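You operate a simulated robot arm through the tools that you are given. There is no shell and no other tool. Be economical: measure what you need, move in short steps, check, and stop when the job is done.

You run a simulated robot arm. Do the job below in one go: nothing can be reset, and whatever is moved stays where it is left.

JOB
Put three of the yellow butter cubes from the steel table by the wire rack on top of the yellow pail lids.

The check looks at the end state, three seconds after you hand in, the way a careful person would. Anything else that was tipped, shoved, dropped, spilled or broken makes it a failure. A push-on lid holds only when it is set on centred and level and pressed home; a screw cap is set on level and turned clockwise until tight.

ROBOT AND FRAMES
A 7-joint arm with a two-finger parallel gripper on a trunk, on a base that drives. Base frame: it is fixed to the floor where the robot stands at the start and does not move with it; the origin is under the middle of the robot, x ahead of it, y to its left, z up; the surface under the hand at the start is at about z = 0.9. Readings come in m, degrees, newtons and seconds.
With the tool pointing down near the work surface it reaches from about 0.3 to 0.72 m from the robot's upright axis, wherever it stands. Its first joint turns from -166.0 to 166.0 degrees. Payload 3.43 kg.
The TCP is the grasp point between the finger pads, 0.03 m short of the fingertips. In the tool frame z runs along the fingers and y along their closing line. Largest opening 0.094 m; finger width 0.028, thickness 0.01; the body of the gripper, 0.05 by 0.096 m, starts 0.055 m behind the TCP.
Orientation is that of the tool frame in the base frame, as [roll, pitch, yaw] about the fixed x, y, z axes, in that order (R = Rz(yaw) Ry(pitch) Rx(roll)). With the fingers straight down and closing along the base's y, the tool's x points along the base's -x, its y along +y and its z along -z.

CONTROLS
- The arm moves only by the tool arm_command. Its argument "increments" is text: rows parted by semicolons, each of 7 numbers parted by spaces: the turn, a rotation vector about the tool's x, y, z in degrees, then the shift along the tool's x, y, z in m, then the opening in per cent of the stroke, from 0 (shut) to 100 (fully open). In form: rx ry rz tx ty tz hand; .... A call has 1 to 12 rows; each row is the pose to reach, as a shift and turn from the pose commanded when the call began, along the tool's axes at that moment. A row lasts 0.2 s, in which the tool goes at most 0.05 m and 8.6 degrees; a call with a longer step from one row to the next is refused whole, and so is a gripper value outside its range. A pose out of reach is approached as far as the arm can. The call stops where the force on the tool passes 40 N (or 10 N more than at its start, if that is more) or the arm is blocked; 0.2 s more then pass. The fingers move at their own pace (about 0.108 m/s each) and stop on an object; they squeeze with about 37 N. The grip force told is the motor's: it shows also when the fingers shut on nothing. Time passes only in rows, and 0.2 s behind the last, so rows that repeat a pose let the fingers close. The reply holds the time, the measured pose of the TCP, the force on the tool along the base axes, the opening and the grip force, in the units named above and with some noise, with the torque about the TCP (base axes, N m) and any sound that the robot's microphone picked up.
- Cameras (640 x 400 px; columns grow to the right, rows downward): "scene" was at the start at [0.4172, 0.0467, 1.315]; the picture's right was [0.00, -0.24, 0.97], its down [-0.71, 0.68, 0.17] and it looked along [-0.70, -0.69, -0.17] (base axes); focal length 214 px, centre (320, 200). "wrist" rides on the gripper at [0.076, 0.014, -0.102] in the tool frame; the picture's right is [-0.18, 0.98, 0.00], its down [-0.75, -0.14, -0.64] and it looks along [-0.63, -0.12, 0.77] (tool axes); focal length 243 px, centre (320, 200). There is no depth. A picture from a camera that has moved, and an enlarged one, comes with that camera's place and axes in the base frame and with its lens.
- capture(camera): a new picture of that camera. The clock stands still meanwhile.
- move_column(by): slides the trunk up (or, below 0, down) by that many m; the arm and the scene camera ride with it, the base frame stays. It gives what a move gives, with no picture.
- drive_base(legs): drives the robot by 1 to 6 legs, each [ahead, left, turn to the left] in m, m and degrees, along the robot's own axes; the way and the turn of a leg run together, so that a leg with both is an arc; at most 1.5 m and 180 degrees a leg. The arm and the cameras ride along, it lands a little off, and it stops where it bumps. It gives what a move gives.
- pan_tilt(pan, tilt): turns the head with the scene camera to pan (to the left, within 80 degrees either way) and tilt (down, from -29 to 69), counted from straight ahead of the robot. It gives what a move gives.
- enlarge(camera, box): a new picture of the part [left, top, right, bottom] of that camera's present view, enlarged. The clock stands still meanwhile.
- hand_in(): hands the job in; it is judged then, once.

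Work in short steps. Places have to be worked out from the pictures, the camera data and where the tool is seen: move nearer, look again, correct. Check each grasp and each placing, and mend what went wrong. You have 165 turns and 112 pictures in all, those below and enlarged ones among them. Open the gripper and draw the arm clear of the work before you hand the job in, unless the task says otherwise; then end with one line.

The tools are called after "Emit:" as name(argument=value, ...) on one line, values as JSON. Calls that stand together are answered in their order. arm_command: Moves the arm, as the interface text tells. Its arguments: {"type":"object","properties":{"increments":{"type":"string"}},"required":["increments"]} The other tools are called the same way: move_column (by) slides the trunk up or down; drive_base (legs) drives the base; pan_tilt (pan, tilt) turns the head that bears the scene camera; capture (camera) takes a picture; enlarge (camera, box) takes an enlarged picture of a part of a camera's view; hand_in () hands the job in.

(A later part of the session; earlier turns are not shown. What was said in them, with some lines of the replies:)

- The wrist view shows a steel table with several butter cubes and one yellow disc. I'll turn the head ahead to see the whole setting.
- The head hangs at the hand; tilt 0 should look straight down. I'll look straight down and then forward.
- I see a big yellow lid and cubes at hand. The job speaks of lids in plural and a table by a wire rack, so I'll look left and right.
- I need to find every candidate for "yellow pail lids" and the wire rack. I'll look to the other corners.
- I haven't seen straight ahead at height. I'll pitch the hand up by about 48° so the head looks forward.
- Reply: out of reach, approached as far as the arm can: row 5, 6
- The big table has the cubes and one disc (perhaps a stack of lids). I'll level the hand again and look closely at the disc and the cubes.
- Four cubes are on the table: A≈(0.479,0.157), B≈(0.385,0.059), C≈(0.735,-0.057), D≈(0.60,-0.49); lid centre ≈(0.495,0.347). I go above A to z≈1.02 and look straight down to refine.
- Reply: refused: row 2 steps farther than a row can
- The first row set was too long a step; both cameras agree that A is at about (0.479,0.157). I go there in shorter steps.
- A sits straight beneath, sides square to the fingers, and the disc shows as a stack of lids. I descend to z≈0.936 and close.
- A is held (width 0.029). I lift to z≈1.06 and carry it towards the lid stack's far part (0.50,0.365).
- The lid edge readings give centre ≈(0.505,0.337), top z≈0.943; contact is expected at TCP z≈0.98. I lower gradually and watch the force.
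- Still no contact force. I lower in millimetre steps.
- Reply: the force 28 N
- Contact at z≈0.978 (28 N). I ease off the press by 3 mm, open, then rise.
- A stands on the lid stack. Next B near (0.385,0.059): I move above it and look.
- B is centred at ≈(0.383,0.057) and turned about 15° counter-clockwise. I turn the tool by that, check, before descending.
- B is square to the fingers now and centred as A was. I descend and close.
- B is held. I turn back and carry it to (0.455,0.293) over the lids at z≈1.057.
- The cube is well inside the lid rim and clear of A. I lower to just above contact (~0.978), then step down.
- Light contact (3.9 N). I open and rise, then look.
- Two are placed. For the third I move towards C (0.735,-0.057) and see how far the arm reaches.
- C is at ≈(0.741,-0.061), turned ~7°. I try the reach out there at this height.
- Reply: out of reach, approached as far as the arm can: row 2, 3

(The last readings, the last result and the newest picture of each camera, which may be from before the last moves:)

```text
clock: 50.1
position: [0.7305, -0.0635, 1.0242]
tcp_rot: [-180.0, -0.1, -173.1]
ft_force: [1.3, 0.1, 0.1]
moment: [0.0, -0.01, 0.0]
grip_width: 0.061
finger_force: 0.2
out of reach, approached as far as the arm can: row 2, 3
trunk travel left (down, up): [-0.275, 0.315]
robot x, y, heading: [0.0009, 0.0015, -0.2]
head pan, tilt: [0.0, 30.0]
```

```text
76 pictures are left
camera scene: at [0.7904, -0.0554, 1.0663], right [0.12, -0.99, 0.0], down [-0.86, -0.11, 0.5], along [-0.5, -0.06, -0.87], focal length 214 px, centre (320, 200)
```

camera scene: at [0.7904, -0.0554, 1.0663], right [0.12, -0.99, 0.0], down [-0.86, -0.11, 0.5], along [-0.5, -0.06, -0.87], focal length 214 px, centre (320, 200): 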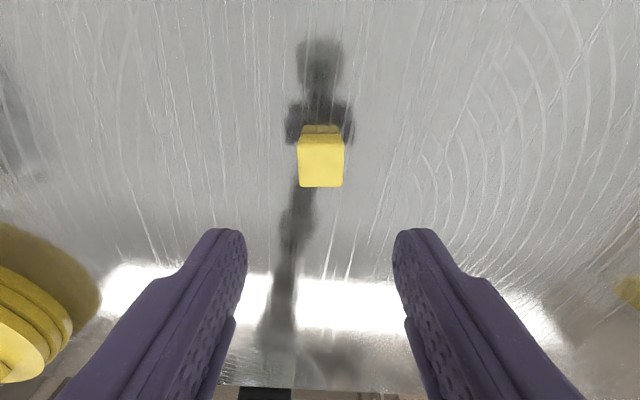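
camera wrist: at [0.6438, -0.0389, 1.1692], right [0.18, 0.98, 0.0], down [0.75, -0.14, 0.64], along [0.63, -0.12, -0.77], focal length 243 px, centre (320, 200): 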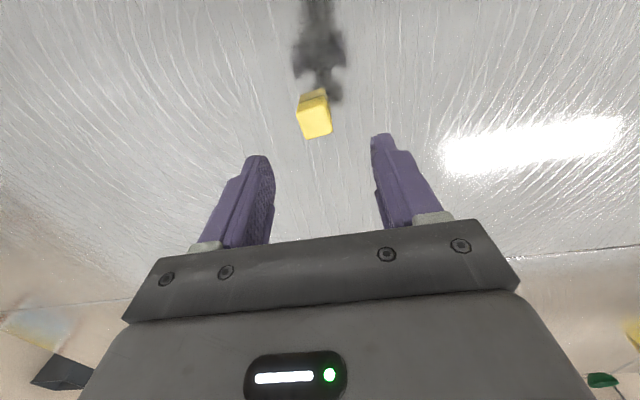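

The arm stops 1 cm short. I drive the base 0.03 m ahead, the hand being well above the cube.

Emit:
drive_base(legs=[[0.03, 0, 0]])

Emit:
capture(camera="scene")

```text
clock: 50.9
position: [0.7599, -0.0634, 1.0246]
tcp_rot: [-179.9, -0.1, -173.0]
ft_force: [0.0, 0.3, -0.9]
moment: [-0.02, 0.03, 0.03]
grip_width: 0.061
finger_force: 0.0
trunk travel left (down, up): [-0.275, 0.315]
robot x, y, heading: [0.0303, -0.0019, 0.0]
head pan, tilt: [0.0, 30.0]
```

```text
75 pictures are left
camera scene: at [0.8215, -0.055, 1.0659], right [0.12, -0.99, 0.0], down [-0.86, -0.11, 0.5], along [-0.5, -0.06, -0.87], focal length 214 px, centre (320, 200)
```

scene: 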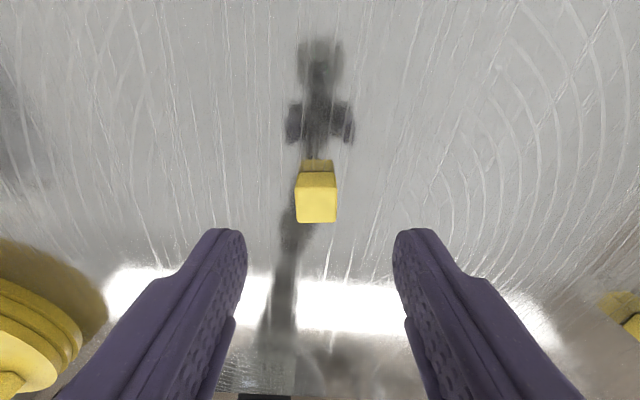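

After the drive the cube lies at ≈(0.743,-0.061), so I shift the hand back 16 mm and verify.

Emit:
arm_command(increments="0 0 0 0.016 0.004 0 65; 0 0 0 0.016 0.004 0 65")

Emit:
capture(camera="scene")

```text
clock: 51.5
position: [0.7448, -0.0597, 1.0265]
tcp_rot: [179.8, 0.1, -173.0]
ft_force: [-0.8, -0.1, 0.2]
moment: [0.01, -0.01, -0.05]
grip_width: 0.061
finger_force: 0.0
trunk travel left (down, up): [-0.275, 0.315]
robot x, y, heading: [0.0297, -0.0001, -0.0]
head pan, tilt: [0.0, 30.0]
```

```text
74 pictures are left
camera scene: at [0.8044, -0.0525, 1.0673], right [0.12, -0.99, 0.0], down [-0.86, -0.11, 0.5], along [-0.5, -0.06, -0.87], focal length 214 px, centre (320, 200)
```

scene: 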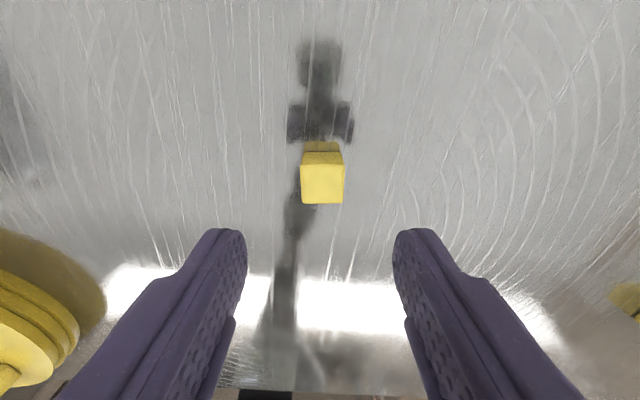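

C is centred now. I descend to z≈0.937 and close.

Emit:
arm_command(increments="0 0 0 0 -0.001 0.03 65; 0 0 0 0 -0.001 0.06 65; 0 0 0 0 -0.001 0.078 65; 0 0 0 0 -0.001 0.0885 65; 0 0 0 0 -0.001 0.0885 20; 0 0 0 0 -0.001 0.0885 20; 0 0 0 0 -0.001 0.0885 20")

Emit:
capture(camera="wrist")

```text
clock: 53.1
position: [0.7451, -0.0634, 0.9361]
tcp_rot: [180.0, 0.0, -173.0]
ft_force: [-0.3, -0.9, 0.6]
moment: [-0.03, -0.03, 0.02]
grip_width: 0.0297
finger_force: 37.1
trunk travel left (down, up): [-0.275, 0.315]
robot x, y, heading: [0.0297, -0.0018, 0.0]
head pan, tilt: [0.0, 30.0]
```

```text
73 pictures are left
camera wrist: at [0.6671, -0.0581, 1.0405], right [0.06, 1.0, 0.0], down [0.77, -0.05, 0.64], along [0.64, -0.04, -0.77], focal length 243 px, centre (320, 200)
```

wrist: 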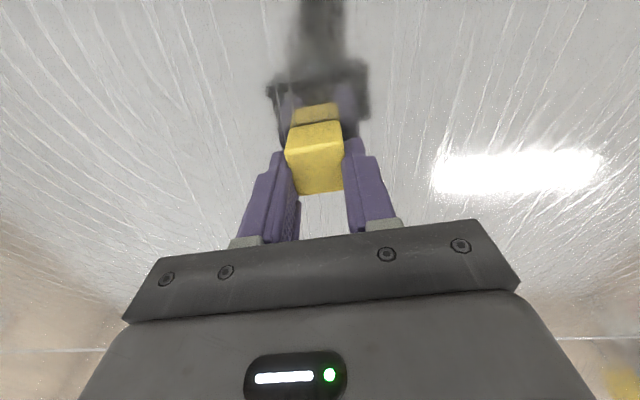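

C is held. I lift and carry it to about (0.545,0.298) over the lids.

Emit:
arm_command(increments="0 0 0 0 0 -0.045 20; 0 0 0 0 0 -0.09 20; 0 0 0 0.0155 0.02 -0.125 20; 0 0 0 0.03 0.062 -0.125 20; 0 0 0 0.046 0.105 -0.125 20; 0 0 0 0.062 0.15 -0.125 20; 0 0 0 0.078 0.195 -0.125 20; 0 0 3 0.094 0.24 -0.125 20; 0 0 7 0.11 0.285 -0.125 20; 0 0 7 0.132 0.328 -0.125 20; 0 0 7 0.148 0.365 -0.125 20; 0 0 7 0.1545 0.382 -0.125 20")

Emit:
capture(camera="scene")

Emit:
capture(camera="wrist")

```text
clock: 55.7
position: [0.5431, 0.2996, 1.0642]
tcp_rot: [-180.0, 0.0, 179.8]
ft_force: [0.7, 0.6, -0.1]
moment: [-0.03, -0.02, 0.01]
grip_width: 0.0297
finger_force: 37.6
trunk travel left (down, up): [-0.275, 0.315]
robot x, y, heading: [0.032, -0.0037, 0.0]
head pan, tilt: [0.0, 30.0]
```

```text
72 pictures are left
camera scene: at [0.6041, 0.3008, 1.1035], right [0.0, -1.0, 0.0], down [-0.87, 0.0, 0.5], along [-0.5, 0.0, -0.87], focal length 214 px, centre (320, 200)
```

scene: 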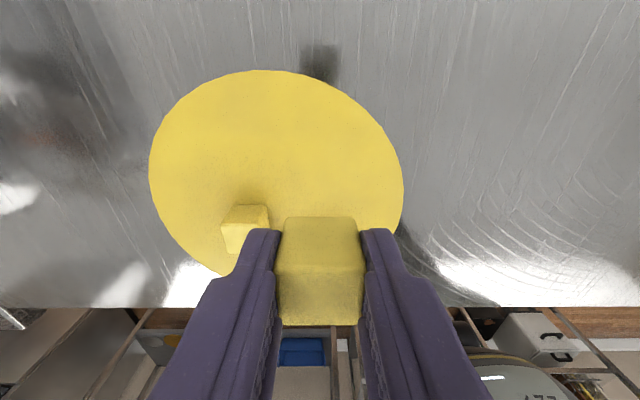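

```text
71 pictures are left
camera wrist: at [0.4671, 0.3152, 1.1657], right [0.19, 0.98, 0.0], down [0.75, -0.14, 0.64], along [0.63, -0.12, -0.77], focal length 243 px, centre (320, 200)
```

wrist: 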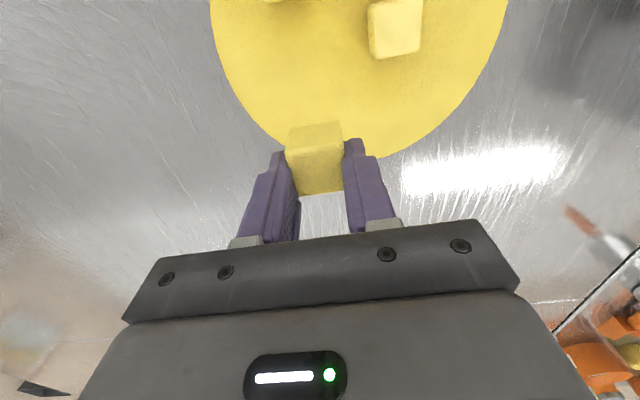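

Target is inside the rim and clear of A and B. I lower to just above contact, then step down.

Emit:
arm_command(increments="0 0 0 0 0 0.035 20; 0 0 0 0 0 0.065 20; 0 0 0 0 0 0.079 20; 0 0 0 0 0 0.082 20")

Emit:
arm_command(increments="0 0 0 0 0 0.001 20; 0 0 0 0 0 0.002 20")

Emit:
arm_command(increments="0 0 0 0 0 0.001 20; 0 0 0 0 0 0.0015 20")

```text
clock: 56.7
position: [0.5448, 0.299, 0.9805]
tcp_rot: [-179.9, 0.0, -180.0]
ft_force: [-0.9, 0.9, -0.2]
moment: [-0.03, -0.05, 0.02]
grip_width: 0.0295
finger_force: 36.9
trunk travel left (down, up): [-0.275, 0.315]
robot x, y, heading: [0.0282, -0.003, 0.1]
head pan, tilt: [0.0, 30.0]
```

```text
clock: 57.3
position: [0.5441, 0.2998, 0.9784]
tcp_rot: [-180.0, 0.1, 179.9]
ft_force: [0.0, 0.6, -0.2]
moment: [0.01, 0.0, -0.02]
grip_width: 0.0297
finger_force: 37.2
trunk travel left (down, up): [-0.275, 0.315]
robot x, y, heading: [0.0305, 0.0034, -0.1]
head pan, tilt: [0.0, 30.0]
```

```text
clock: 57.9
position: [0.5436, 0.3001, 0.9772]
tcp_rot: [179.9, 0.1, 180.0]
ft_force: [0.5, 0.1, 16.2]
moment: [-0.02, 0.08, -0.03]
grip_width: 0.0298
finger_force: 37.0
trunk travel left (down, up): [-0.275, 0.315]
robot x, y, heading: [0.0292, 0.0004, -0.1]
head pan, tilt: [0.0, 30.0]
```

Contact. I ease off 1 mm, open, rise well clear and look.

Emit:
arm_command(increments="0 0 0 0 0 -0.001 20; 0 0 0 0 0 -0.001 60; 0 0 0 0 0 -0.001 60; 0 0 0 0 0 -0.02 60; 0 0 0 0 0 -0.05 60; 0 0 0 0 0 -0.09 60; 0 0 0 0 0 -0.13 60; 0 0 0 0.03 -0.02 -0.16 60; 0 0 0 0.06 -0.05 -0.18 60; 0 0 0 0.09 -0.08 -0.2 60")

Emit:
pan_tilt(pan=0, tilt=0)

Emit:
capture(camera="scene")

Emit:
capture(camera="wrist")

```text
clock: 60.1
position: [0.4542, 0.217, 1.1771]
tcp_rot: [-180.0, 0.0, -179.8]
ft_force: [-0.2, 0.1, 0.5]
moment: [0.04, -0.02, -0.02]
grip_width: 0.0561
finger_force: 0.1
trunk travel left (down, up): [-0.275, 0.315]
robot x, y, heading: [0.0276, -0.0002, 0.1]
head pan, tilt: [0.0, 30.0]
```

```text
clock: 61.1
position: [0.4551, 0.2174, 1.1748]
tcp_rot: [-180.0, 0.0, -180.0]
ft_force: [0.3, 0.3, 0.1]
moment: [-0.05, 0.0, 0.01]
grip_width: 0.0562
finger_force: 0.1
trunk travel left (down, up): [-0.275, 0.315]
robot x, y, heading: [0.0268, -0.002, 0.1]
head pan, tilt: [0.0, 0.0]
```

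```text
70 pictures are left
camera scene: at [0.5641, 0.2189, 1.2171], right [0.0, -1.0, 0.0], down [-1.0, 0.0, 0.0], along [0.0, 0.0, -1.0], focal length 214 px, centre (320, 200)
```

scene: 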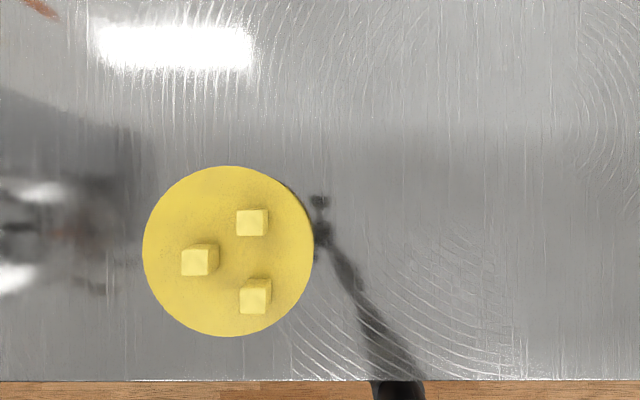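

```text
69 pictures are left
camera wrist: at [0.3788, 0.2332, 1.2789], right [0.18, 0.98, 0.0], down [0.75, -0.14, 0.64], along [0.63, -0.12, -0.77], focal length 243 px, centre (320, 200)
```

wrist: 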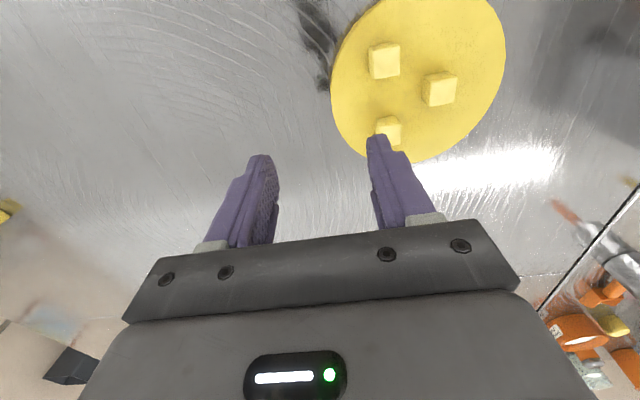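

All three stand on the lid stack. To be sure no other cubes or lids are meant, I check the yellow items on the left table.

Emit:
pan_tilt(pan=65, tilt=-29)

Emit:
enlarge(camera="scene", box=[220, 0, 480, 240])

Emit:
enlarge(camera="wrist", box=[500, 160, 640, 400])

```text
clock: 62.4
position: [0.4548, 0.2182, 1.1752]
tcp_rot: [-180.0, 0.0, -180.0]
ft_force: [0.2, 0.5, -0.8]
moment: [0.03, -0.01, 0.0]
grip_width: 0.0565
finger_force: 0.2
trunk travel left (down, up): [-0.275, 0.315]
robot x, y, heading: [0.0291, -0.0007, -0.2]
head pan, tilt: [65.0, -28.6]
```

```text
1.67 times, centred on (350, 120) of scene
camera zoom: at [0.6043, 0.2796, 1.2787], right [0.0, -0.42, -0.91], down [-0.88, 0.43, -0.2], along [0.48, 0.8, -0.37], focal length 358 px, centre (270, 333)
```

zoom: 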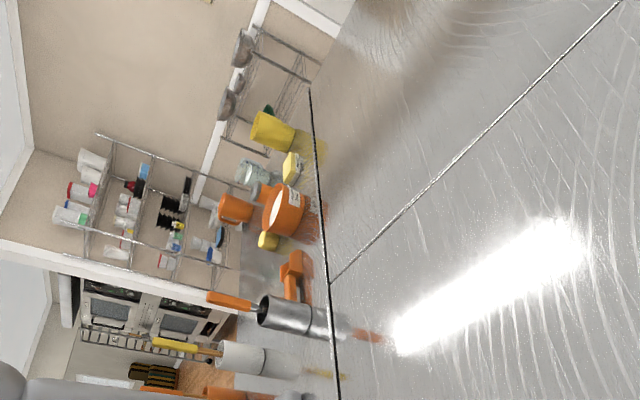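

```text
1.67 times, centred on (570, 280) of wrist
camera zoom: at [0.3788, 0.2331, 1.2789], right [0.18, 0.98, 0.0], down [0.75, -0.14, 0.64], along [0.63, -0.12, -0.77], focal length 404 px, centre (-97, 67)
```

zoom: 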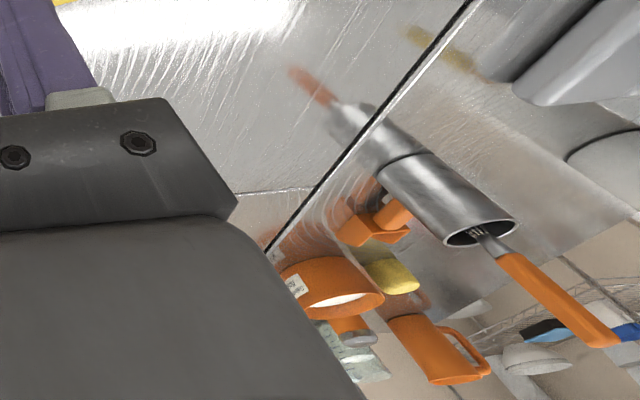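

Those are larger kitchen goods (sponge, cup, jugs), not butter cubes. I open the gripper and draw the arm farther clear, then hand in.

Emit:
arm_command(increments="0 0 0 0 -0.04 -0.01 100; 0 0 0 0.02 -0.08 -0.02 100; 0 0 0 0.03 -0.12 -0.02 100; 0 0 0 0.03 -0.15 -0.02 100")

Emit:
hand_in()

```text
clock: 63.4
position: [0.4229, 0.0664, 1.1957]
tcp_rot: [-180.0, 0.0, 180.0]
ft_force: [0.5, -0.7, -0.7]
moment: [-0.01, 0.04, 0.0]
grip_width: 0.094
finger_force: 0.0
trunk travel left (down, up): [-0.275, 0.315]
robot x, y, heading: [0.0293, 0.0001, -0.1]
head pan, tilt: [65.0, -28.6]
```

```text
The job is handed in.
```

Three butter cubes are on top of the yellow pail lid stack, the fourth was left untouched on the table, and the job is handed in with the gripper open and the arm clear.
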